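You operate a simulated robot arm through the tools that you are given. There is no shell and no other tool.

Carry out the task below with a simulated robot arm. There is one attempt and no reset: what you move stays moved.

Task
Free the cabinet stop, press reset, set fan speed 3, then start the fan.

Only the result counts: the job must be done as asked and must still hold three seconds after the hand-in. Knocking over, shifting, dropping, spilling or breaking anything else fails it.

Robot
A 7-joint arm with a two-finger parallel gripper, fixed in place. Base frame: the origin is on the floor under the middle of its stand, x ahead of it, y to its left, z up. Units: mm, degrees, N and s.
It reaches about 1247 mm from its shoulder. Its first joint turns from -132.0 to 132.0 degrees. Payload 3.91 kg.
The TCP is the grasp point between the finger pads, 30 mm short of the fingertips. In the tool frame z runs along the fingers and y along their closing line. The gripper opens to 110 mm. The fingers are 20 mm wide and 10 mm thick; the gripper's body (48 by 112 mm) begins 55 mm behind the TCP.
Orientation is told as [roll, pitch, yaw] about the base's x, y, z axes, in that order, counted from this pose: with the fingers straight down and closing along the base's y, the tool's x points along the base's -x, its y along +y and its z along -z.

Tools
- The arm moves only by the tool servo_tool. Its argument "steps" is text: rows parted by semicolons, each of 6 numbers parted by spaces: the shift along the base's x, y, z in mm, then the turn, a rotation vector about the base's x, y, z in degrees. In form: tx ty tz wx wy wz; .... A call has 1 to 20 rows; each row shifts and turns the commanded pose from where the row before left it. "grip" is the finger opening in mm, from 0 to 110, set as the call begins (left out, the last holds). A row lasts 0.2 s, in which the tool goes at most 50 mm and 8.6 degrees; a call with a longer step from one row to the next is refused whole, and so is a gripper value outside its range. Where a pose cannot be reached the arm comes as near as it can. A force on the tool above 70 N (or 10 N above the force at the start of the call, whichever is more), or a blocked arm, ends the call early, and 0.2 s more pass. The fingers move at their own pace (about 108 mm/s each) and stop on an object; they squeeze with about 41 N. The grip force told is the motor's: it shows also when the fingers shut on nothing. Time passes only in rows, and 0.2 s behind the last, so rows that do not move let the fingers close. The reply holds the time, the measured pose of the TCP, the force on the tool along the base axes, the opening and the grip force, in the units named above and with some noise, with the torque about the TCP (base axes, N m) and any sound that the robot's microphone picked up.
- Cameras (640 x 400 px; columns grow to the right, rows downward): "scene" is fixed at [413.3, -489.4, 1842.6]; the picture's right is [0.49, -0.87, 0.00], its down [-0.58, -0.33, -0.75] and it looks along [0.65, 0.37, -0.66] (base axes); focal length 281 px, centre (320, 200). "wrist" rides on the gripper at [72, 17, -103] in the tool frame; the picture's right is [-0.23, 0.97, 0.00], its down [-0.76, -0.18, -0.62] and it looks along [-0.61, -0.14, 0.78] (tool axes); focal length 222 px, centre (320, 200). There is no depth. A picture from a camera that has moved, and an enlarged one, comes with that camera's place and axes in the base frame and with its lens. The place of the scene camera against the robot may be out by one fixed shift of up to 25 mm in any direction.
- snapshot(camera): a new picture of that camera. It takes no simulated time.
- zoom(camera, box): a new picture of the part [left, top, right, bottom] of that camera's present view, enlarged. It takes no simulated time.
- job_done(): hands the job in; it is judged then, once.

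Places have to be worked out from the pictures, the camera data and where the tool is seen. Open the gripper and draw the arm clear of the work before you hand the job in, unless the task says otherwise.

The tools are called after "Call:" as a command line: name --argument value ..., lists and objects as JSON in quotes. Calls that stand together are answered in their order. servo_tool: Moves the arm, as the interface text tells. Its arguments: {"type":"object","properties":{"steps":{"type":"string"},"grip":{"type":"number"}},"required":["steps"]} The other tools are called the same way: snapshot (camera) takes a picture; zoom (camera, box) takes an enlarged picture of a part of a camera's view; job_done () hands the job in.

At the start:

```text
time_s: 0.0
ee_pos: [500.9, -84.5, 1537.4]
ee_rot: [0.0, 0.0, 0.0]
contact_force: [-0.1, 0.2, 0.0]
torque: [0.0, -0.02, 0.01]
grip_width: 110.1
grasp_force: 0.1
```

scene: 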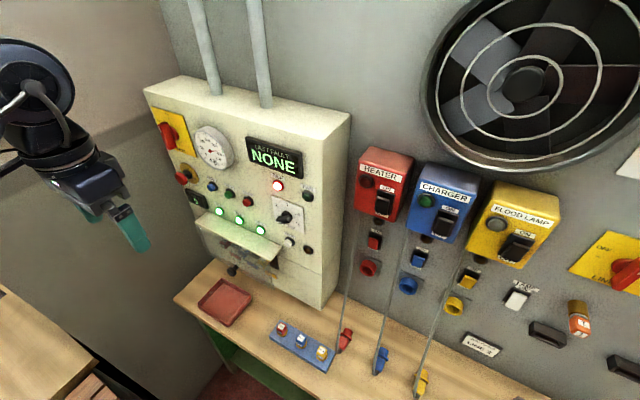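
wrist: 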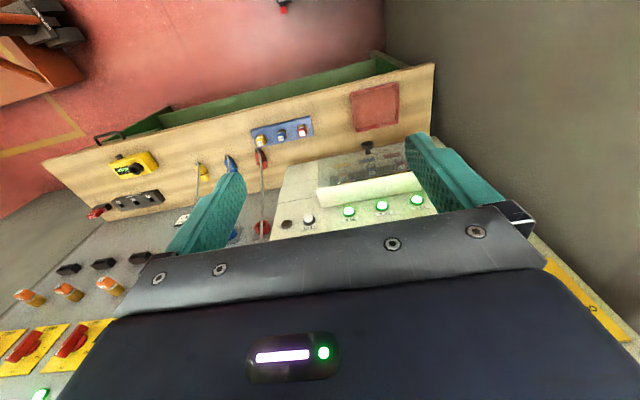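

I'll start by looking closely at the cabinet in the scene camera.

Call:
zoom --camera "scene" --box '[140, 70, 350, 200]'

Call:
zoom --camera "scene" --box '[140, 170, 350, 300]'

Call:
zoom --camera "scene" --box '[430, 200, 640, 400]'

Call:
zoom --camera "scene" --box '[240, 170, 320, 260]'

Call:
zoom --camera "scene" --box '[145, 100, 225, 220]'

```text
3.05 times, centred on (245, 135) of scene
camera zoom: at [413.3, -489.4, 1842.6], right [0.49, -0.87, 0.0], down [-0.58, -0.33, -0.75], along [0.65, 0.37, -0.66], focal length 857 px, centre (549, 398)
```

zoom: 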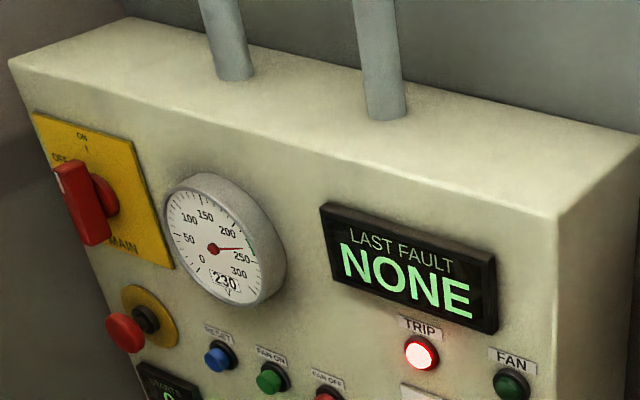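

```text
3.05 times, centred on (245, 235) of scene
camera zoom: at [413.3, -489.4, 1842.6], right [0.49, -0.87, 0.0], down [-0.58, -0.33, -0.75], along [0.65, 0.37, -0.66], focal length 857 px, centre (549, 93)
```

zoom: 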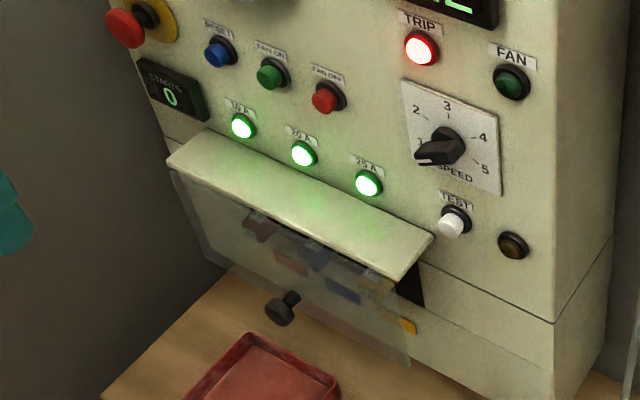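

```text
2.00 times, centred on (535, 300) of scene
camera zoom: at [413.3, -489.4, 1842.6], right [0.49, -0.87, 0.0], down [-0.58, -0.33, -0.75], along [0.65, 0.37, -0.66], focal length 562 px, centre (-110, 0)
```

zoom: 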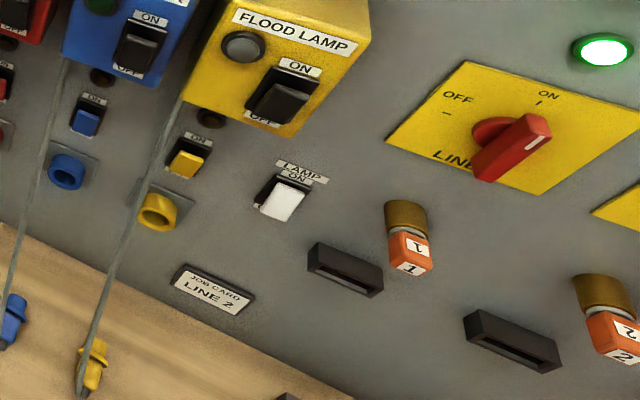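

```text
4.44 times, centred on (280, 215) of scene
camera zoom: at [413.3, -489.4, 1842.6], right [0.49, -0.87, 0.0], down [-0.58, -0.33, -0.75], along [0.65, 0.37, -0.66], focal length 1250 px, centre (498, 133)
```

zoom: 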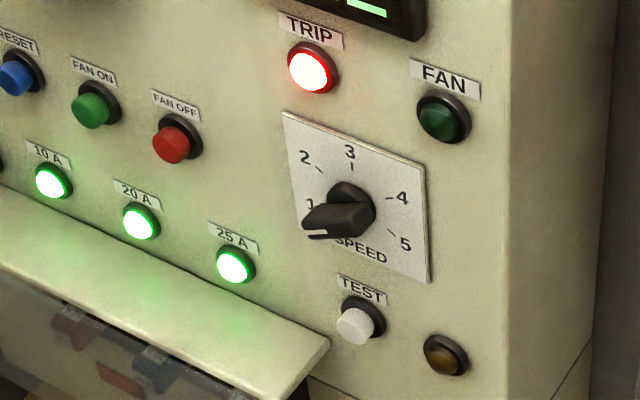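

```text
3.33 times, centred on (185, 160) of scene
camera zoom: at [413.3, -489.4, 1842.6], right [0.49, -0.87, 0.0], down [-0.58, -0.33, -0.75], along [0.65, 0.37, -0.66], focal length 937 px, centre (770, 333)
```

zoom: 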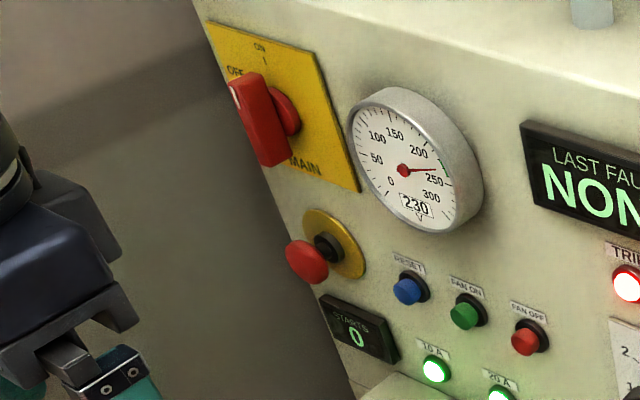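

The panel faces the robot at about x≈800 mm. The red stop sits near y≈127, z≈1380, with RESET and FAN ON to its right. I'll rotate the tool to point straight at the panel from well back, so the wrist camera can look at it.

Call:
servo_tool --steps "0 10 -12 0 -8.2 0; 0 10 -12 0 -8.2 0; 0 10 -12 0 -8.2 0; 0 10 -12 0 -8.2 0; 0 10 -12 0 -8.2 0; 0 10 -12 0 -8.2 0; 0 10 -12 0 -8.2 0; 0 10 -12 0 -8.2 0; 0 10 -12 0 -8.2 0; 0 10 -12 0 -8.2 0; 0 10 -12 0 -8.0 0; 0 0 0 0 0 0"

Call:
snapshot --camera "wrist"

Call:
snapshot --camera "scene"

```text
time_s: 2.6
ee_pos: [500.5, 26.5, 1405.1]
ee_rot: [-174.6, -89.8, 174.6]
contact_force: [0.3, -0.8, -0.3]
torque: [-0.01, -0.01, 0.01]
grip_width: 110.1
grasp_force: 0.0
```

```text
taken
camera wrist: at [399.3, 43.4, 1332.8], right [0.0, 0.97, 0.23], down [-0.62, -0.18, 0.76], along [0.78, -0.14, 0.61], focal length 222 px, centre (320, 200)
```

wrist: 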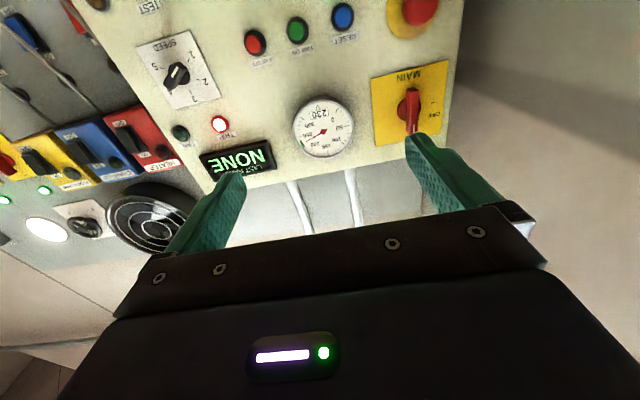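

```text
taken
```

scene: 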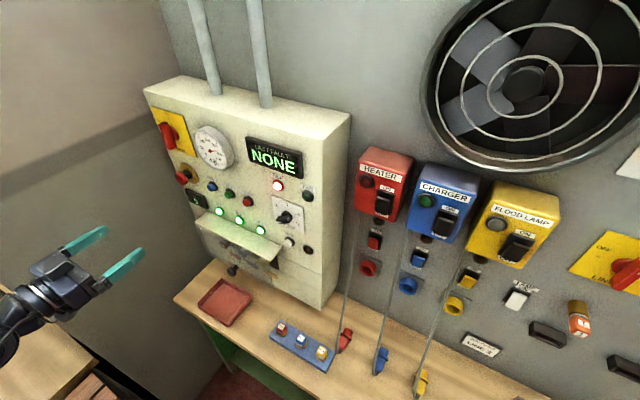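

The wrist view is upside-down but clear. I'll lower the arm so the stop button and the row of buttons are in full view.

Call:
servo_tool --steps "0 15 -30 0 0 0; 0 15 -30 0 0 0; 0 15 -30 0 0 0; 0 15 -30 0 0 0; 0 0 0 0 0 0"

Call:
snapshot --camera "wrist"

Call:
zoom --camera "wrist" --box '[340, 0, 500, 100]'

```text
time_s: 3.8
ee_pos: [527.6, 110.8, 1330.7]
ee_rot: [4.2, -89.8, -4.1]
contact_force: [-0.1, -0.3, 0.1]
torque: [0.01, 0.0, -0.01]
grip_width: 110.0
grasp_force: 0.1
out of reach, approached as far as the arm can: row 1, 2, 3, 4
```

```text
taken
camera wrist: at [424.5, 128.1, 1258.1], right [0.0, 0.97, 0.23], down [-0.62, -0.18, 0.76], along [0.78, -0.14, 0.61], focal length 222 px, centre (320, 200)
```

wrist: 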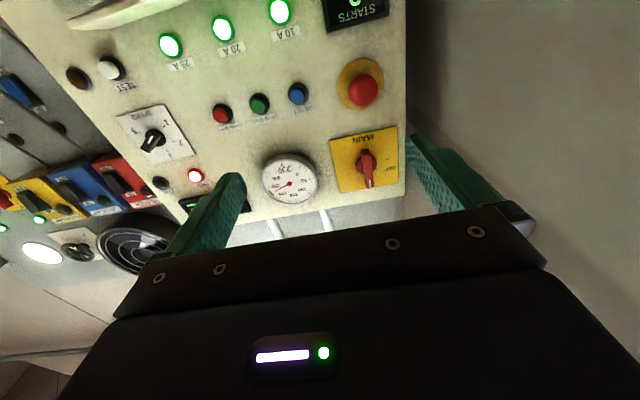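

```text
4.00 times, centred on (420, 50) of wrist
camera zoom: at [424.5, 128.1, 1258.1], right [0.0, 0.97, 0.23], down [-0.62, -0.18, 0.76], along [0.78, -0.14, 0.61], focal length 888 px, centre (-80, 800)
```

zoom: 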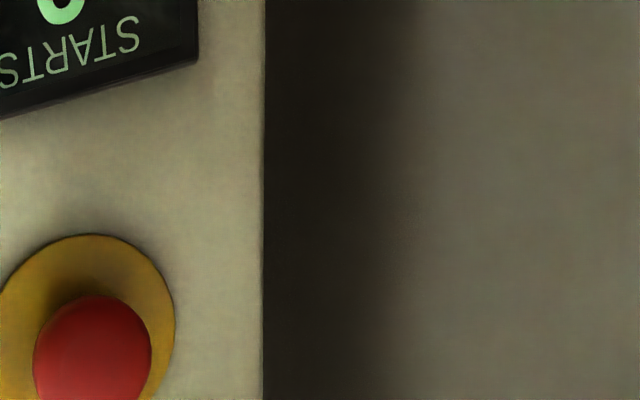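

The arm couldn't fold that close in, but the view is good. I'll zoom in on the stop button and the speed knob.

Call:
zoom --camera "wrist" --box '[320, 50, 416, 120]'

Call:
zoom --camera "wrist" --box '[100, 80, 228, 200]'

Call:
zoom --camera "wrist" --box '[200, 60, 420, 200]'

```text
5.71 times, centred on (368, 85) of wrist
camera zoom: at [424.5, 128.1, 1258.1], right [0.0, 0.97, 0.23], down [-0.62, -0.18, 0.76], along [0.78, -0.14, 0.61], focal length 1269 px, centre (46, 857)
```

zoom: 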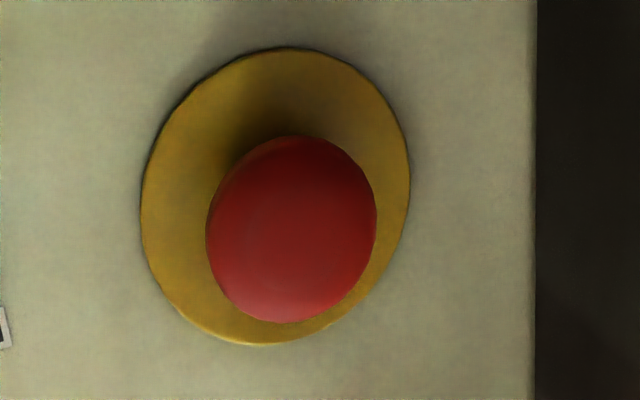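

```text
3.33 times, centred on (164, 140) of wrist
camera zoom: at [424.5, 128.1, 1258.1], right [0.0, 0.97, 0.23], down [-0.62, -0.18, 0.76], along [0.78, -0.14, 0.61], focal length 740 px, centre (840, 400)
```

zoom: 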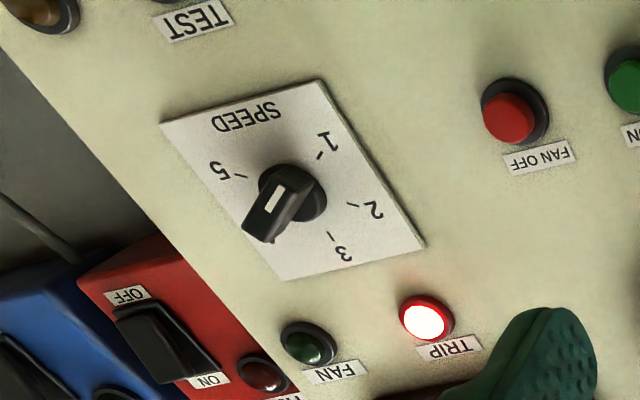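

```text
2.86 times, centred on (310, 130) of wrist
camera zoom: at [424.5, 128.1, 1258.1], right [0.0, 0.97, 0.23], down [-0.62, -0.18, 0.76], along [0.78, -0.14, 0.61], focal length 635 px, centre (349, 400)
```

zoom: 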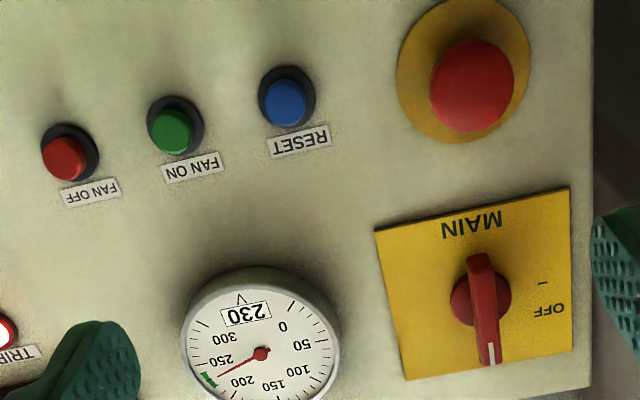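

The SPEED pointer is at 1, with positions about 60° apart. The stop head is about 41 mm wide and sits near (760, 171, 1344). I'll step forward a little to see how the commanded pose behaves after the out-of-reach move.

Call:
servo_tool --steps "40 0 0 0 0 0; 40 0 0 0 0 0; 0 0 0 0 0 0; 0 0 0 0 0 0"

Call:
snapshot --camera "wrist"

```text
time_s: 4.8
ee_pos: [608.6, 111.2, 1330.3]
ee_rot: [-77.1, -90.0, 77.1]
contact_force: [0.5, -0.4, -0.6]
torque: [-0.03, -0.03, -0.04]
grip_width: 109.9
grasp_force: 0.0
```

```text
taken
camera wrist: at [505.0, 128.3, 1258.4], right [0.0, 0.97, 0.23], down [-0.62, -0.18, 0.76], along [0.78, -0.14, 0.61], focal length 222 px, centre (320, 200)
```

wrist: 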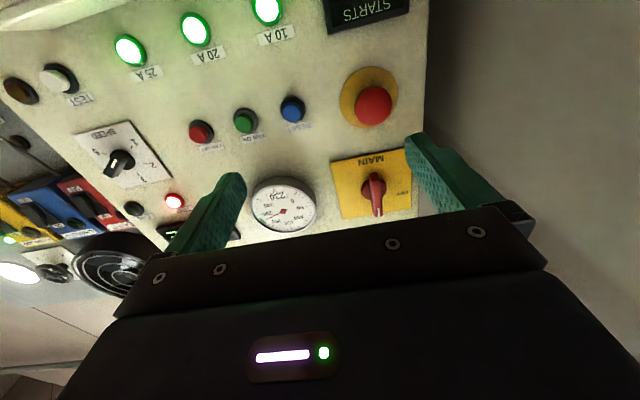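

The commanded pose follows the measured one. This gives me an 80 mm depth baseline, so I'll zoom to measure the features again.

Call:
zoom --camera "wrist" --box '[170, 50, 410, 200]'

Call:
zoom --camera "wrist" --box '[60, 100, 220, 220]'

```text
2.67 times, centred on (290, 125) of wrist
camera zoom: at [505.0, 128.3, 1258.4], right [0.0, 0.97, 0.23], down [-0.62, -0.18, 0.76], along [0.78, -0.14, 0.61], focal length 592 px, centre (400, 400)
```

zoom: 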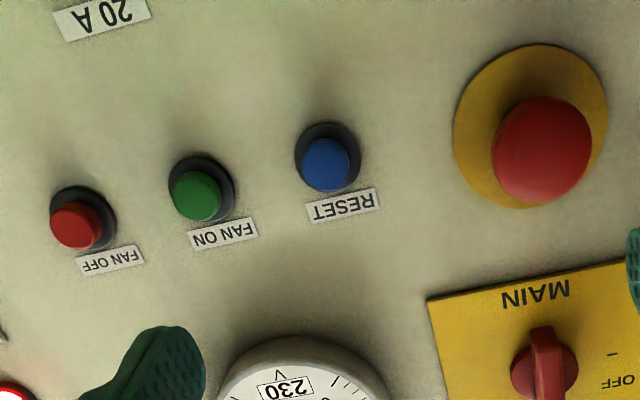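

```text
3.33 times, centred on (140, 160) of wrist
camera zoom: at [505.0, 128.3, 1258.4], right [0.0, 0.97, 0.23], down [-0.62, -0.18, 0.76], along [0.78, -0.14, 0.61], focal length 740 px, centre (920, 333)
```

zoom: 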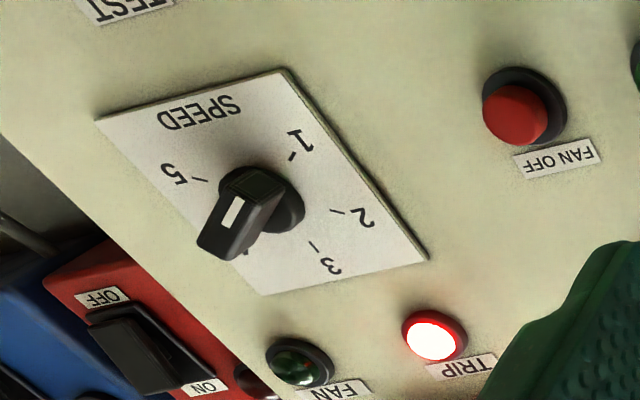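

From the two views the stop is centred at about y≈172, z≈1345, with the panel at x≈806 and the mushroom head at x≈765–785. I'll move in front of it with the fingers open to 80 mm.

Call:
servo_tool --steps "16 12 3 0 0 0; 16 12 3 0 0 0; 16 12 3 0 0 0; 16 12 3 0 0 0; 16 13 3 0 0 0; 0 0 0 0 0 0" --grip 80

Call:
snapshot --camera "wrist"

Call:
zoom --camera "wrist" --box '[220, 60, 420, 200]'

Call:
snapshot --camera "scene"

```text
time_s: 6.2
ee_pos: [687.6, 170.8, 1346.5]
ee_rot: [-39.5, -90.0, 39.6]
contact_force: [0.2, -0.2, -0.5]
torque: [-0.01, 0.03, 0.02]
grip_width: 80.1
grasp_force: 0.1
```

```text
taken
camera wrist: at [584.6, 188.2, 1272.9], right [0.0, 0.97, 0.23], down [-0.62, -0.18, 0.76], along [0.78, -0.14, 0.61], focal length 222 px, centre (320, 200)
```

wrist: 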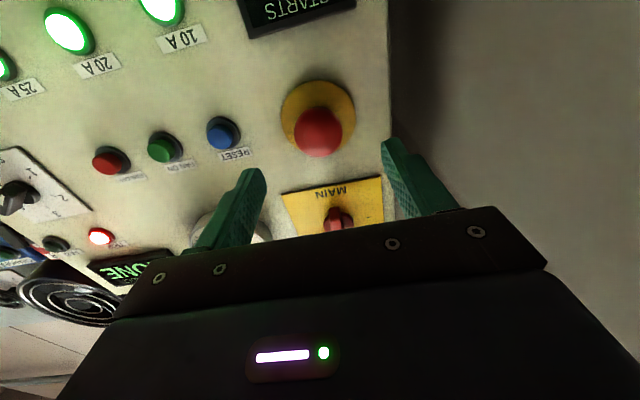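

```text
2.86 times, centred on (320, 130) of wrist
camera zoom: at [584.6, 188.2, 1272.9], right [0.0, 0.97, 0.23], down [-0.62, -0.18, 0.76], along [0.78, -0.14, 0.61], focal length 635 px, centre (320, 400)
```

zoom: 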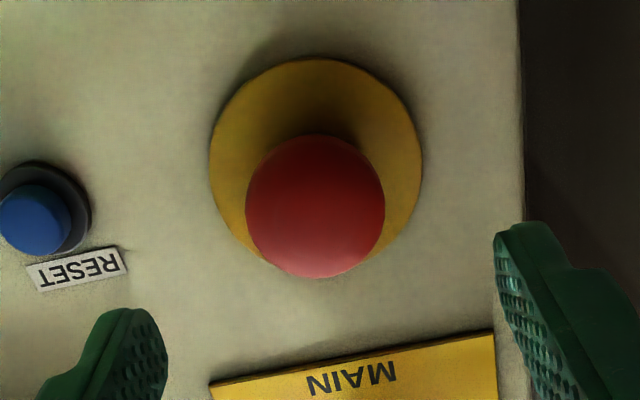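

```text
taken
```

scene: 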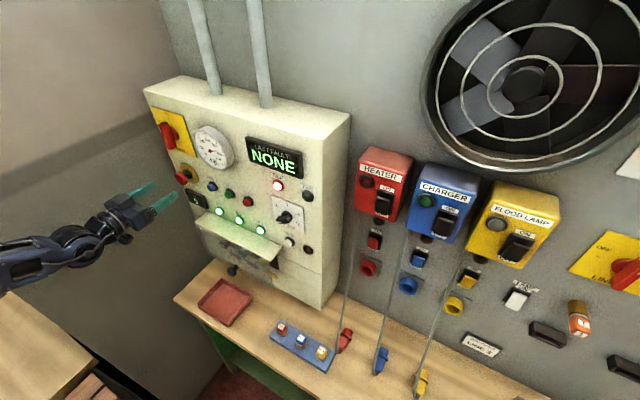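

The stop head is lined up on the tool's axis column, a few mm low. I'll advance so the pads straddle the head.

Call:
servo_tool --steps "10 0 -1 0 0 0; 10 0 -1 0 0 0; 10 0 -1 0 0 0; 10 0 0 0 0 0; 10 0 0 0 0 0; 0 0 0 0 0 0" --grip 70

Call:
snapshot --camera "wrist"

Call:
zoom --camera "scene" --box '[130, 120, 260, 240]'

```text
time_s: 7.6
ee_pos: [737.5, 170.9, 1343.0]
ee_rot: [178.9, -90.0, -179.0]
contact_force: [-1.0, 0.4, -0.3]
torque: [0.02, -0.02, 0.04]
grip_width: 70.2
grasp_force: 0.0
```

```text
taken
camera wrist: at [634.7, 188.3, 1269.6], right [0.0, 0.97, 0.23], down [-0.62, -0.18, 0.76], along [0.78, -0.14, 0.61], focal length 222 px, centre (320, 200)
```

wrist: 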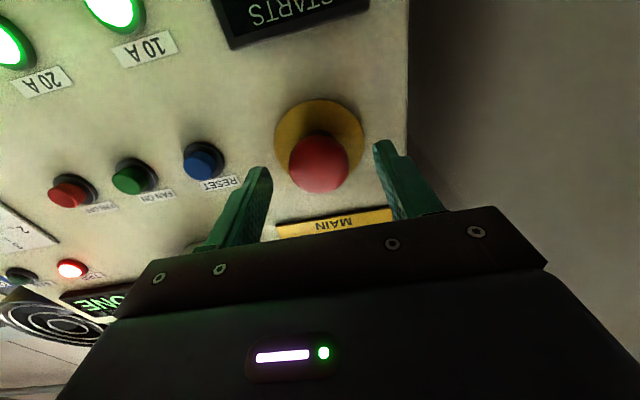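

```text
3.33 times, centred on (195, 180) of scene
camera zoom: at [413.3, -489.4, 1842.6], right [0.49, -0.87, 0.0], down [-0.58, -0.33, -0.75], along [0.65, 0.37, -0.66], focal length 937 px, centre (737, 267)
```

zoom: 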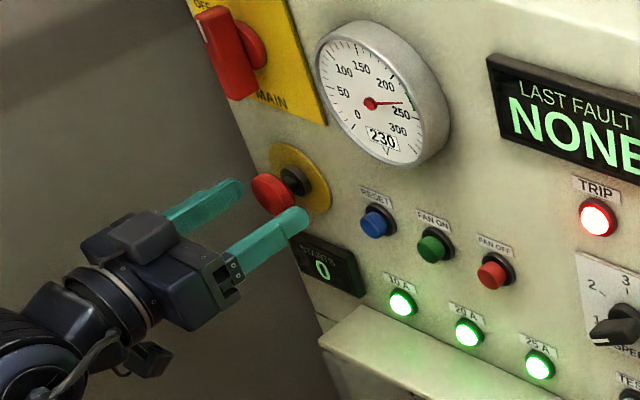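

The fingertips are now level with the head, one on each side. I'll go about 17 mm further and close on it.

Call:
servo_tool --steps "9 0 0 0 0 0; 8 0 0 0 0 0; 0 0 0 0 0 0"

Call:
snapshot --camera "wrist"

Call:
zoom --camera "scene" --box '[150, 140, 240, 220]'

```text
time_s: 8.4
ee_pos: [754.5, 171.1, 1341.8]
ee_rot: [125.8, -89.9, -126.0]
contact_force: [0.7, 0.7, 1.5]
torque: [-0.01, 0.0, 0.01]
grip_width: 70.1
grasp_force: 0.0
```

```text
taken
camera wrist: at [651.6, 188.2, 1269.6], right [0.0, 0.97, 0.23], down [-0.62, -0.18, 0.76], along [0.78, -0.14, 0.61], focal length 222 px, centre (320, 200)
```

wrist: 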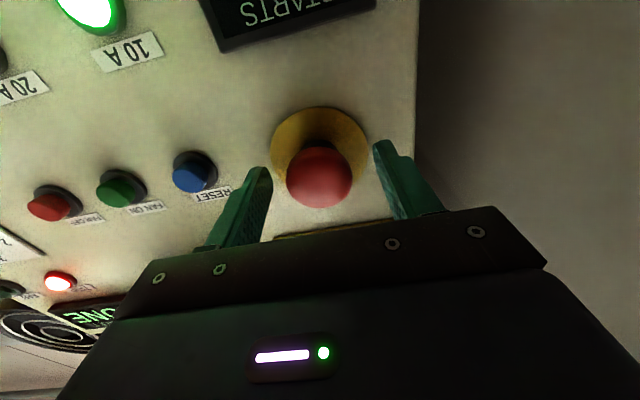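

```text
5.00 times, centred on (195, 180) of scene
camera zoom: at [413.3, -489.4, 1842.6], right [0.49, -0.87, 0.0], down [-0.58, -0.33, -0.75], along [0.65, 0.37, -0.66], focal length 1406 px, centre (945, 300)
```

zoom: 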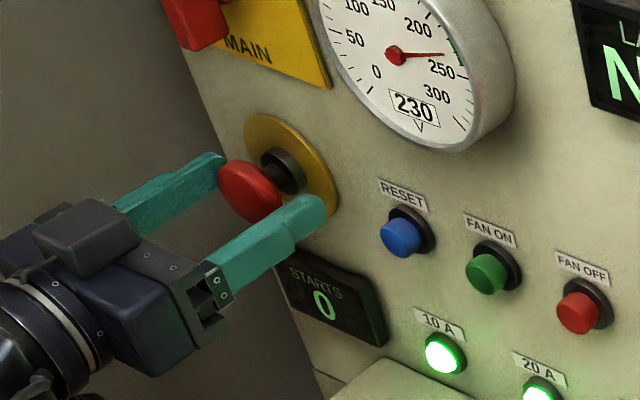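

The head sits about 15 mm ahead of the TCP, between the pads. I'll close on it.

Call:
servo_tool --steps "0 0 0 0 0 0; 0 0 0 0 0 0; 0 0 0 0 0 0" --grip 20

Call:
snapshot --camera "wrist"

```text
time_s: 9.2
ee_pos: [754.4, 169.3, 1341.7]
ee_rot: [84.3, -89.9, -84.4]
contact_force: [0.7, -10.7, 0.4]
torque: [0.02, -0.08, -0.17]
grip_width: 41.1
grasp_force: 45.4
```

```text
taken
camera wrist: at [651.6, 187.2, 1269.6], right [0.0, 0.97, 0.23], down [-0.62, -0.18, 0.76], along [0.78, -0.14, 0.61], focal length 222 px, centre (320, 200)
```

wrist: 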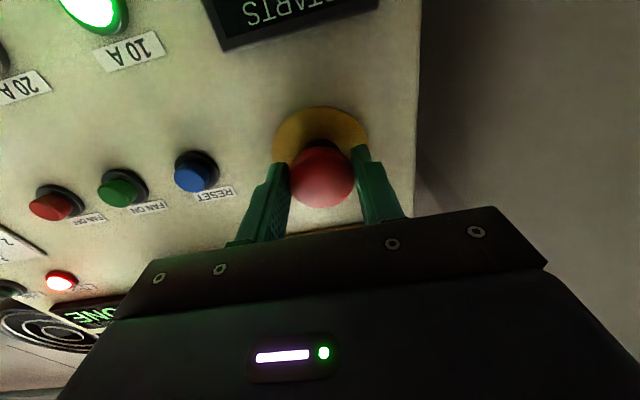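

It's gripped at 41 mm. I'll ease off the side force by 2 mm and twist clockwise as seen from the front (+x), watching torque and sound.

Call:
servo_tool --steps "0 -2 0 0 0 0; 0 0 0 6 0 0; 0 0 0 6 0 0; 0 0 0 6 0 0; 0 0 0 6 0 0; 0 0 0 6 0 0; 0 0 0 0 0 0"

Call:
snapshot --camera "wrist"

Call:
zoom --camera "scene" --box '[140, 100, 320, 240]'

```text
time_s: 10.8
ee_pos: [753.5, 171.6, 1341.6]
ee_rot: [90.0, -59.9, -89.8]
contact_force: [0.9, 20.9, 2.8]
torque: [0.17, 0.27, 0.55]
grip_width: 40.9
grasp_force: 44.7
```

```text
taken
camera wrist: at [650.9, 222.4, 1287.6], right [0.0, 0.73, 0.68], down [-0.62, -0.54, 0.57], along [0.78, -0.42, 0.45], focal length 222 px, centre (320, 200)
```

wrist: 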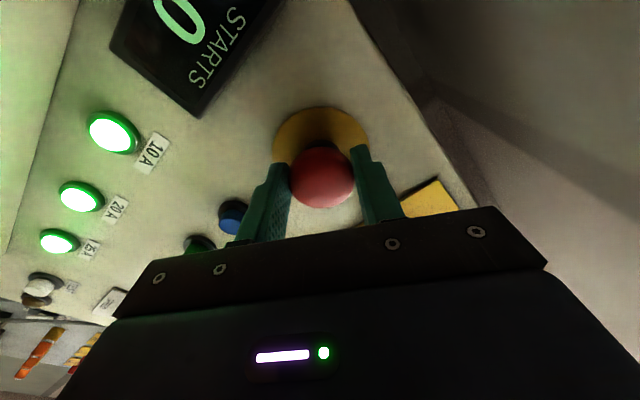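

```text
2.86 times, centred on (230, 170) of scene
camera zoom: at [413.3, -489.4, 1842.6], right [0.49, -0.87, 0.0], down [-0.58, -0.33, -0.75], along [0.65, 0.37, -0.66], focal length 803 px, centre (577, 286)
```

zoom: 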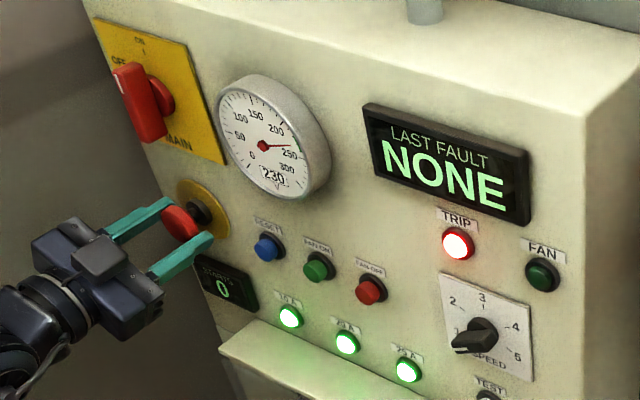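

No click yet and the TRIP lamp is still on. I'll correct the side load by 3 mm in y and continue twisting.

Call:
servo_tool --steps "0 3 0 0 0 0; 0 0 0 6 0 0; 0 0 0 6 0 0; 0 0 0 6 0 0; 0 0 0 6 0 0; 0 0 0 6 0 0; 0 0 0 0 0 0"

Call:
snapshot --camera "wrist"

Call:
zoom --camera "scene" --box '[140, 100, 320, 240]'

```text
time_s: 12.4
ee_pos: [753.7, 172.5, 1341.8]
ee_rot: [90.1, -29.8, -90.0]
contact_force: [2.7, 11.1, 11.6]
torque: [0.09, -0.05, 0.29]
grip_width: 41.1
grasp_force: 44.9
```

```text
taken
camera wrist: at [651.1, 244.7, 1321.3], right [0.0, 0.29, 0.96], down [-0.62, -0.75, 0.23], along [0.78, -0.6, 0.18], focal length 222 px, centre (320, 200)
```

wrist: 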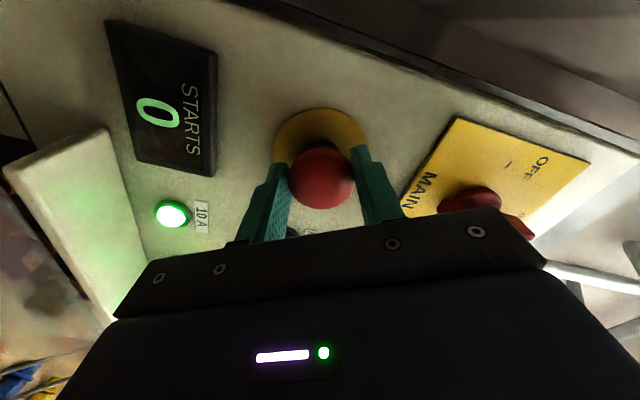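

```text
2.86 times, centred on (230, 170) of scene
camera zoom: at [413.3, -489.4, 1842.6], right [0.49, -0.87, 0.0], down [-0.58, -0.33, -0.75], along [0.65, 0.37, -0.66], focal length 803 px, centre (577, 286)
```

zoom: 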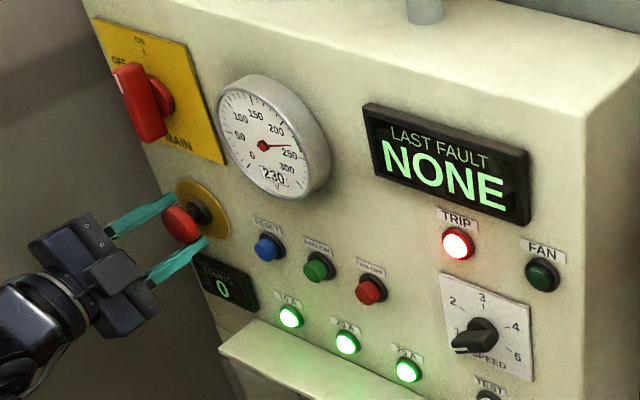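

No resistance to the twist so far (60°). I'll look closely at the stop head from the wrist camera.

Call:
zoom --camera "wrist" --box '[260, 90, 390, 220]'

Call:
zoom --camera "scene" --box '[175, 150, 225, 190]'

```text
3.08 times, centred on (325, 155) of wrist
camera zoom: at [651.1, 244.7, 1321.3], right [0.0, 0.29, 0.96], down [-0.62, -0.75, 0.23], along [0.78, -0.6, 0.18], focal length 684 px, centre (305, 338)
```

zoom: 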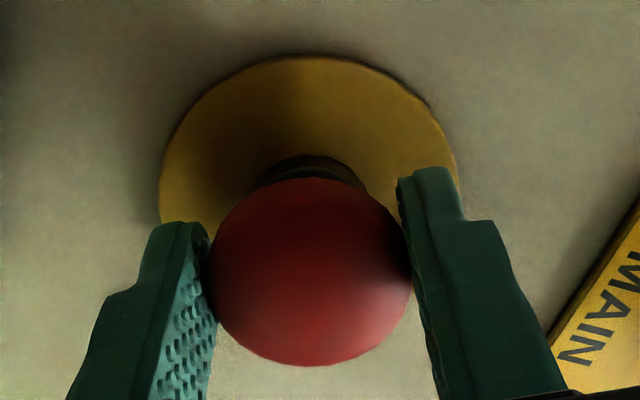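

```text
10.00 times, centred on (200, 170) of scene
camera zoom: at [413.3, -489.4, 1842.6], right [0.49, -0.87, 0.0], down [-0.58, -0.33, -0.75], along [0.65, 0.37, -0.66], focal length 2812 px, centre (1520, 500)
```

zoom: 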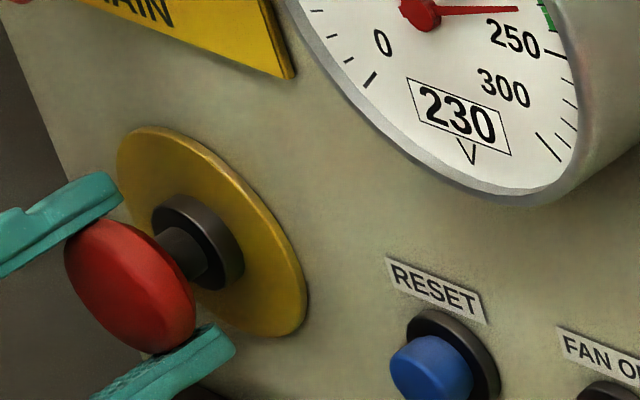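

The head hasn't moved out yet. I'll twist another 30° clockwise, with a small correction for the side load.

Call:
servo_tool --steps "0 1.5 1 0 0 0; 0 0 0 6 0 0; 0 0 0 6 0 0; 0 0 0 6 0 0; 0 0 0 6 0 0; 0 0 0 6 0 0; 0 0 0 0 0 0"

Call:
zoom --camera "scene" --box '[175, 150, 225, 190]'

Call:
snapshot --camera "scene"

```text
time_s: 14.0
ee_pos: [752.9, 174.9, 1344.4]
ee_rot: [90.2, 0.1, -90.0]
contact_force: [2.5, 10.6, 31.5]
torque: [-0.1, -0.57, 0.14]
grip_width: 41.3
grasp_force: 45.0
```

```text
10.00 times, centred on (200, 170) of scene
camera zoom: at [413.3, -489.4, 1842.6], right [0.49, -0.87, 0.0], down [-0.58, -0.33, -0.75], along [0.65, 0.37, -0.66], focal length 2812 px, centre (1520, 500)
```

zoom: 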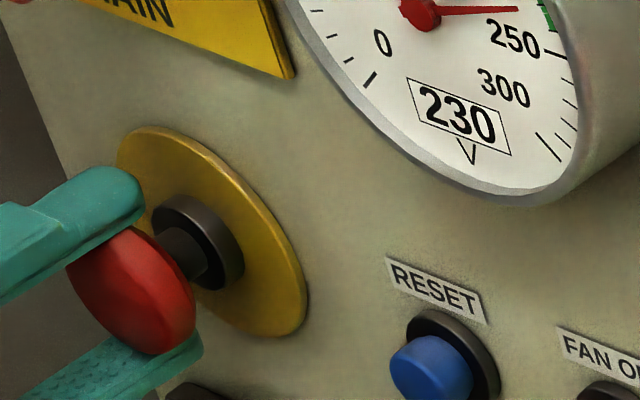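

```text
taken
```

scene: 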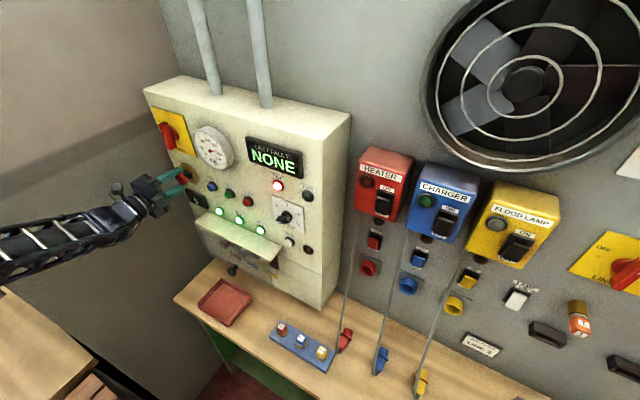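

The head turns freely with no stop or click, so this is probably a pull-to-release stop. I'll relieve the side loads and pull it gently outward.

Call:
servo_tool --steps "0 1 2 0 0 0; -1 0 0 0 0 0; -1 0 0 0 0 0; -1 0 0 0 0 0; -1 0 0 0 0 0; 0 0 0 0 0 0"

Call:
zoom --camera "scene" --box '[175, 150, 225, 190]'

```text
time_s: 15.4
ee_pos: [750.0, 173.8, 1344.9]
ee_rot: [90.0, 0.0, -90.0]
contact_force: [1.8, 0.5, 12.0]
torque: [0.06, -0.15, -0.19]
grip_width: 41.0
grasp_force: 44.9
```

```text
10.00 times, centred on (200, 170) of scene
camera zoom: at [413.3, -489.4, 1842.6], right [0.49, -0.87, 0.0], down [-0.58, -0.33, -0.75], along [0.65, 0.37, -0.66], focal length 2812 px, centre (1520, 500)
```

zoom: 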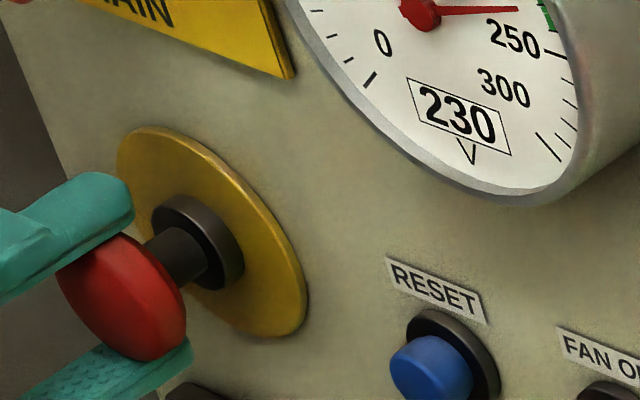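

The head moved outward with the gripper at almost no force. I'll keep pulling gently to find its released position.

Call:
servo_tool --steps "0 0 0.7 0 0 0; -1.5 0 0 0 0 0; -1.5 0 0 0 0 0; -1.5 0 0 0 0 0; -1.5 0 0 0 0 0; 0 0 0 0 0 0"

Call:
zoom --camera "scene" --box '[175, 150, 225, 190]'

Call:
snapshot --camera "scene"

```text
time_s: 16.8
ee_pos: [744.0, 174.6, 1345.6]
ee_rot: [89.9, 0.1, -90.0]
contact_force: [-4.6, -6.3, -21.1]
torque: [0.11, 0.3, -0.09]
grip_width: 41.1
grasp_force: 45.6
```

```text
10.00 times, centred on (200, 170) of scene
camera zoom: at [413.3, -489.4, 1842.6], right [0.49, -0.87, 0.0], down [-0.58, -0.33, -0.75], along [0.65, 0.37, -0.66], focal length 2812 px, centre (1520, 500)
```

zoom: 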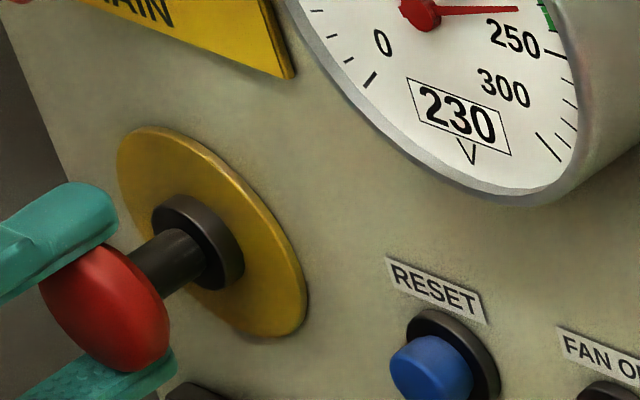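

```text
taken
```

scene: 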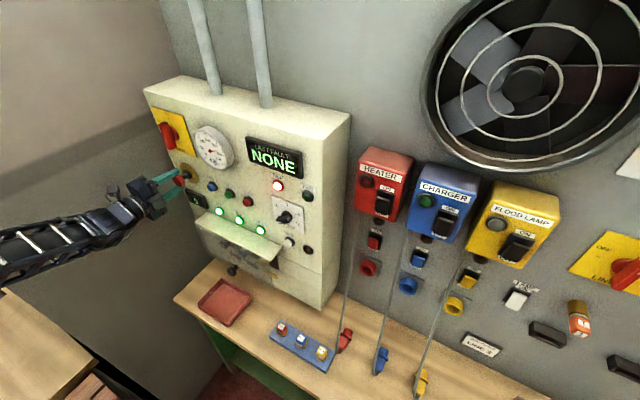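

It has come out about 10 mm with still no hard stop. I'll continue slowly.

Call:
servo_tool --steps "0 0 -1 0 0 0; -1.5 0 0 0 0 0; -1.5 0 0 0 0 0; -1.5 0 0 0 0 0; 0 0 0 0 0 0"

Call:
zoom --camera "scene" --box '[175, 150, 225, 190]'

```text
time_s: 18.0
ee_pos: [740.0, 174.6, 1343.2]
ee_rot: [90.0, -0.1, -90.1]
contact_force: [35.9, -0.3, -2.1]
torque: [0.0, 0.03, 0.16]
grip_width: 41.2
grasp_force: 44.9
```

```text
10.00 times, centred on (200, 170) of scene
camera zoom: at [413.3, -489.4, 1842.6], right [0.49, -0.87, 0.0], down [-0.58, -0.33, -0.75], along [0.65, 0.37, -0.66], focal length 2812 px, centre (1520, 500)
```

zoom: 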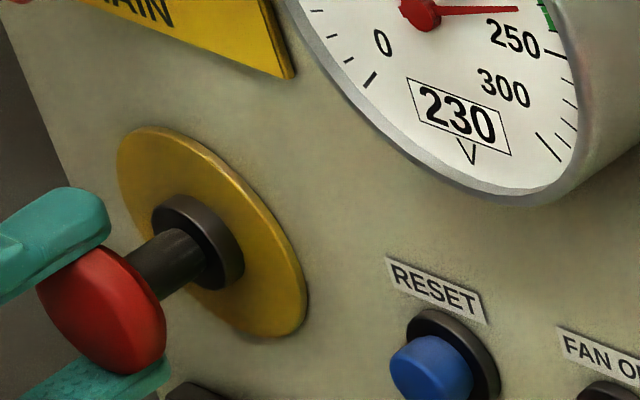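

It reached its end stop (36 N outward), so the stop is fully pulled out. I'll open the gripper and back away, then check that it stays out.

Call:
servo_tool --steps "0 0 0 0 0 0; 0 0 0 0 0 0; -15 0 0 0 0 0; -20 0 0 0 0 0; -20 0 0 0 0 0; 0 0 0 0 0 0" --grip 75

Call:
zoom --camera "scene" --box '[175, 150, 225, 190]'

Call:
snapshot --camera "wrist"

Call:
zoom --camera "scene" --box '[140, 100, 320, 240]'

```text
time_s: 19.4
ee_pos: [682.9, 175.7, 1344.9]
ee_rot: [90.0, 0.1, -90.0]
contact_force: [-0.5, 1.1, -0.3]
torque: [0.01, 0.04, 0.01]
grip_width: 74.8
grasp_force: 0.1
```

```text
10.00 times, centred on (200, 170) of scene
camera zoom: at [413.3, -489.4, 1842.6], right [0.49, -0.87, 0.0], down [-0.58, -0.33, -0.75], along [0.65, 0.37, -0.66], focal length 2812 px, centre (1520, 500)
```

zoom: 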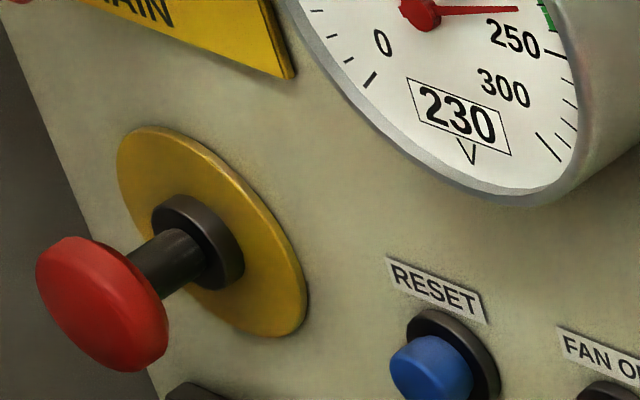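

```text
taken
camera wrist: at [581.4, 247.8, 1362.3], right [0.0, -0.23, 0.97], down [-0.62, -0.76, -0.18], along [0.78, -0.61, -0.14], focal length 222 px, centre (320, 200)
```

wrist: 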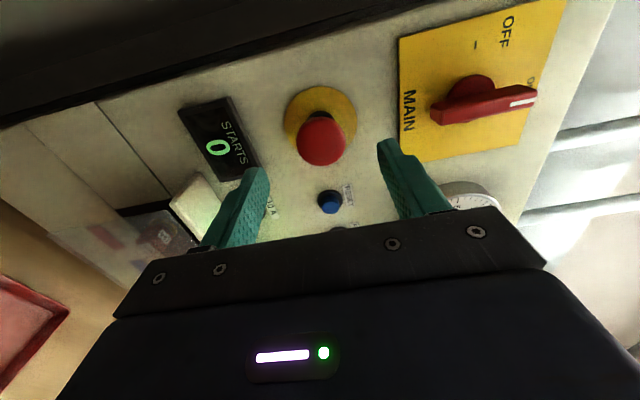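

```text
2.86 times, centred on (230, 170) of scene
camera zoom: at [413.3, -489.4, 1842.6], right [0.49, -0.87, 0.0], down [-0.58, -0.33, -0.75], along [0.65, 0.37, -0.66], focal length 803 px, centre (577, 286)
```

zoom: 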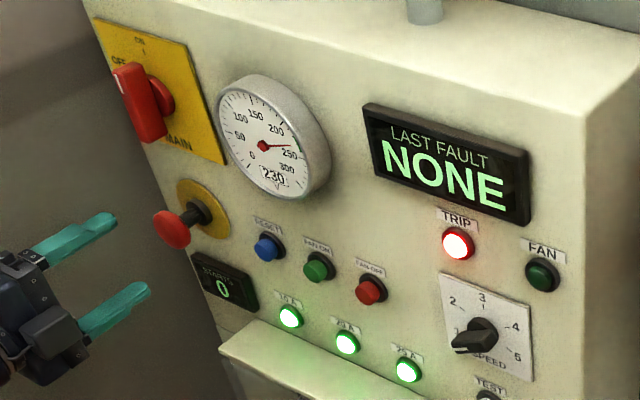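

The stop is out and stays out. The TRIP lamp is still lit, so RESET comes next, at about (785, 77, 1334). I'll close the fingers, rotate the tool back and move in front of RESET at a safe distance.

Call:
servo_tool --steps "-5 -8.2 -0.9 -7.5 0 0; 0 -8.2 -0.9 -7.5 0 0; 0 -8.2 -0.9 -7.5 0 0; 0 -8.2 -0.9 -7.5 0 0; 0 -8.2 -0.9 -7.5 0 0; 0 -8.2 -0.9 -7.5 0 0; 0 -8.2 -0.9 -7.5 0 0; 0 -8.2 -0.9 -7.5 0 0; 0 -8.2 -0.9 -7.5 0 0; 0 -8.2 -0.9 -7.5 0 0; 0 -8.2 -0.9 -7.5 0 0; 0 -8.5 -1 -7.5 0 0; 0 0 0 0 0 0" --grip 0

Call:
snapshot --camera "wrist"

Call:
zoom --camera "wrist" --box '[240, 80, 400, 180]'

```text
time_s: 22.2
ee_pos: [678.1, 75.7, 1333.6]
ee_rot: [-84.0, -89.8, 84.0]
contact_force: [0.2, -0.5, -0.4]
torque: [-0.01, 0.01, 0.0]
grip_width: 0.2
grasp_force: 37.9
```

```text
taken
camera wrist: at [576.8, 93.0, 1261.0], right [0.0, 0.97, 0.23], down [-0.62, -0.18, 0.76], along [0.78, -0.14, 0.61], focal length 222 px, centre (320, 200)
```

wrist: 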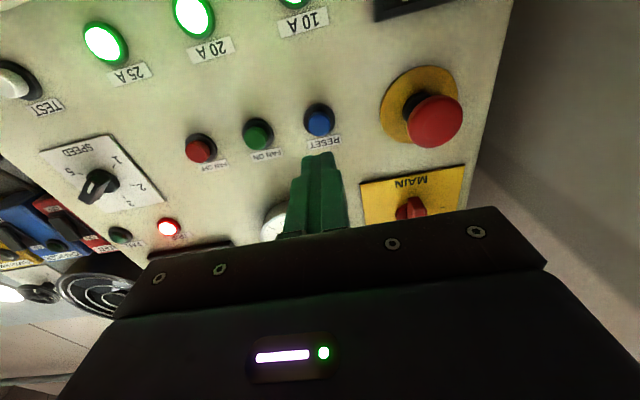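

```text
4.00 times, centred on (320, 130) of wrist
camera zoom: at [576.8, 93.0, 1261.0], right [0.0, 0.97, 0.23], down [-0.62, -0.18, 0.76], along [0.78, -0.14, 0.61], focal length 888 px, centre (320, 480)
```

zoom: 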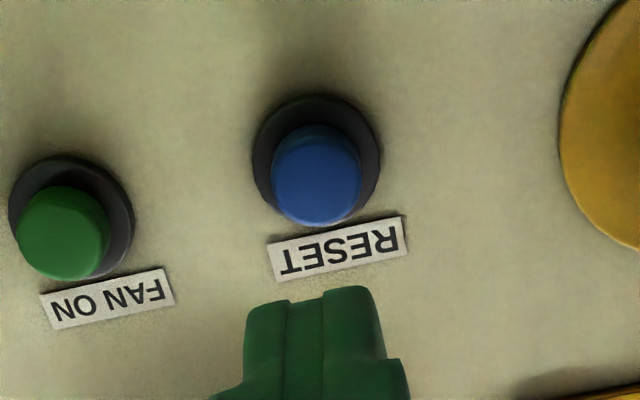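

RESET is centred on the tool axis within about 1 mm. I'll advance to just short of the cap.

Call:
servo_tool --steps "15 -0.5 1 0 0 0; 15 0 0 0 0 0; 15 0 0 0 0 0; 15 0 0 0 0 0; 6 0 0 0 0 0; 0 0 0 0 0 0"

Call:
zoom --camera "wrist" --box '[240, 80, 400, 220]'

Call:
zoom --camera "scene" --box '[180, 150, 260, 220]'

```text
time_s: 23.6
ee_pos: [744.9, 74.7, 1334.6]
ee_rot: [-29.7, -89.9, 29.6]
contact_force: [-0.8, 0.0, -0.1]
torque: [0.01, -0.02, 0.03]
grip_width: 0.0
grasp_force: 37.5
```

```text
2.86 times, centred on (320, 150) of wrist
camera zoom: at [642.6, 92.6, 1262.4], right [0.0, 0.97, 0.23], down [-0.62, -0.18, 0.76], along [0.78, -0.14, 0.61], focal length 635 px, centre (320, 343)
```

zoom: 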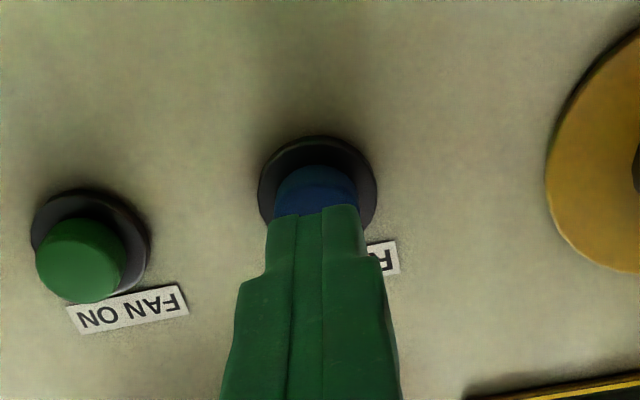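

```text
5.71 times, centred on (220, 185) of scene
camera zoom: at [413.3, -489.4, 1842.6], right [0.49, -0.87, 0.0], down [-0.58, -0.33, -0.75], along [0.65, 0.37, -0.66], focal length 1607 px, centre (891, 286)
```

zoom: 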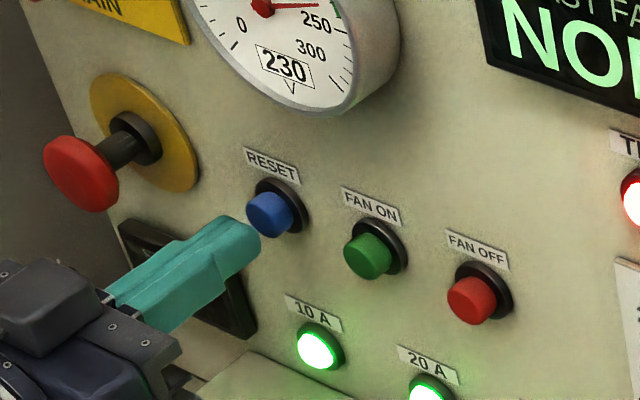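

It's aligned with about 10 mm left. I'll press in slowly.

Call:
servo_tool --steps "2 0 0 0 0 0; 2 0 0 0 0 0; 2 0 0 0 0 0; 1.5 0 0 0 0 0; 1.5 0 0 0 0 0; 1.5 0 0 0 0 0; 0 0 0 0 0 0"

Call:
zoom --camera "scene" --box '[160, 120, 320, 230]'

```text
time_s: 25.2
ee_pos: [756.5, 75.7, 1335.3]
ee_rot: [164.7, -90.1, -164.6]
contact_force: [-1.2, -0.9, 2.0]
torque: [0.01, -0.05, -0.04]
grip_width: 0.0
grasp_force: 37.9
```

```text
3.64 times, centred on (240, 175) of scene
camera zoom: at [413.3, -489.4, 1842.6], right [0.49, -0.87, 0.0], down [-0.58, -0.33, -0.75], along [0.65, 0.37, -0.66], focal length 1022 px, centre (611, 291)
```

zoom: 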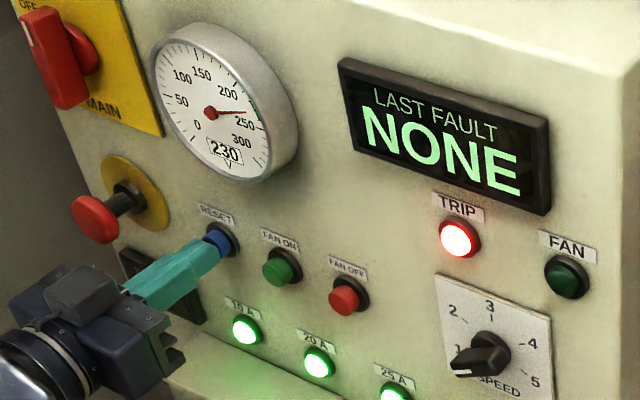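

The tip is just touching the cap. I'll continue in 1 mm steps.

Call:
servo_tool --steps "1 0 0 0 0 0; 1 0 0 0 0 0; 1 0 0 0 0 0; 1 0 0 0 0 0; 0 0 0 0 0 0"

Call:
zoom --camera "scene" --box '[160, 120, 320, 230]'

```text
time_s: 26.4
ee_pos: [758.2, 75.6, 1335.3]
ee_rot: [-2.2, -90.0, 2.3]
contact_force: [-17.3, -5.5, -4.0]
torque: [-0.06, 0.11, -0.15]
grip_width: 0.1
grasp_force: 37.3
heard: click
```

```text
3.64 times, centred on (240, 175) of scene
camera zoom: at [413.3, -489.4, 1842.6], right [0.49, -0.87, 0.0], down [-0.58, -0.33, -0.75], along [0.65, 0.37, -0.66], focal length 1022 px, centre (611, 291)
```

zoom: 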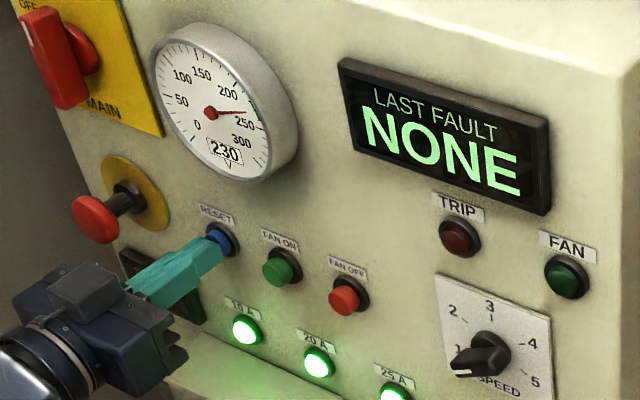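

A click was heard and the TRIP lamp is out. I'll retract and move across to the SPEED knob, at about y≈-189, z≈1346.

Call:
servo_tool --steps "-10 0 0 0 0 0; -25 0 0 0 0 0; -35 0 0 0 0 0; -35 0 0 0 0 0; 0 -24 1 0 0 0; 0 -24 1 0 0 0; 0 -24 1 0 0 0; 0 -24 1 0 0 0; 0 -24 1 0 0 0; 0 -24 1 0 0 0; 0 -24 1 0 0 0; 0 -24 1 0 0 0; 0 -24 1 0 0 0; 0 -24 1 0 0 0; 0 -24 1 0 0 0; 0 0 0 0 0 0" --grip 0

Call:
snapshot --camera "wrist"

Call:
zoom --camera "wrist" --box '[240, 60, 400, 180]'

Call:
zoom --camera "scene" --box '[140, 100, 320, 240]'

```text
time_s: 29.8
ee_pos: [654.4, -188.1, 1345.6]
ee_rot: [16.1, -90.0, -16.0]
contact_force: [0.1, -0.5, -0.5]
torque: [-0.02, 0.04, 0.01]
grip_width: 0.2
grasp_force: 37.7
```

```text
taken
camera wrist: at [552.3, -171.2, 1273.5], right [0.0, 0.97, 0.23], down [-0.62, -0.18, 0.76], along [0.78, -0.14, 0.61], focal length 222 px, centre (320, 200)
```

wrist: 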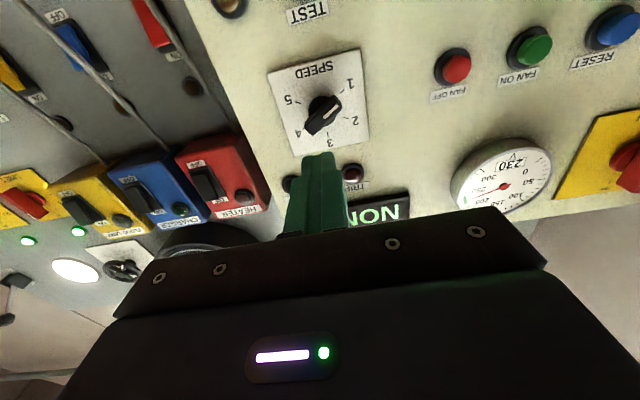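

```text
3.33 times, centred on (320, 120) of wrist
camera zoom: at [552.3, -171.2, 1273.5], right [0.0, 0.97, 0.23], down [-0.62, -0.18, 0.76], along [0.78, -0.14, 0.61], focal length 740 px, centre (320, 467)
```

zoom: 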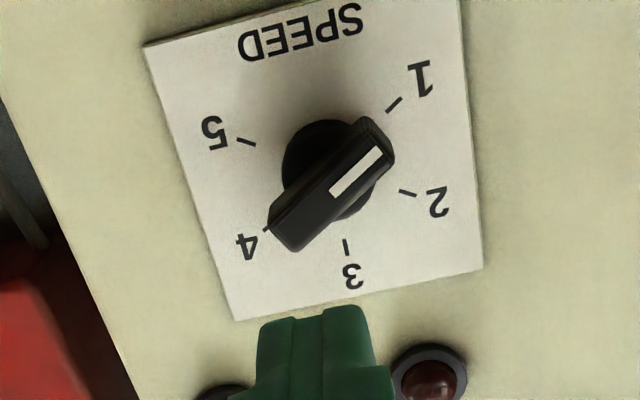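

```text
2.86 times, centred on (230, 170) of scene
camera zoom: at [413.3, -489.4, 1842.6], right [0.49, -0.87, 0.0], down [-0.58, -0.33, -0.75], along [0.65, 0.37, -0.66], focal length 803 px, centre (577, 286)
```

zoom: 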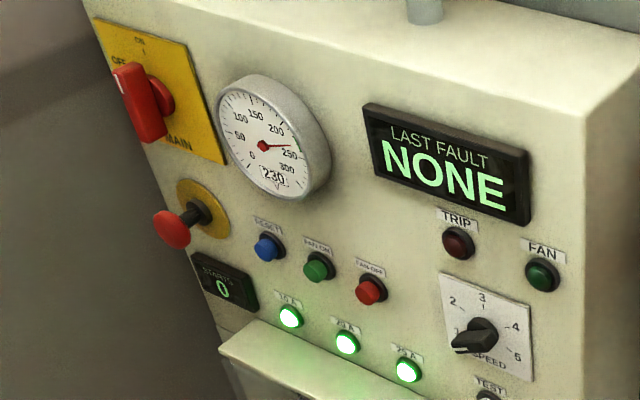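

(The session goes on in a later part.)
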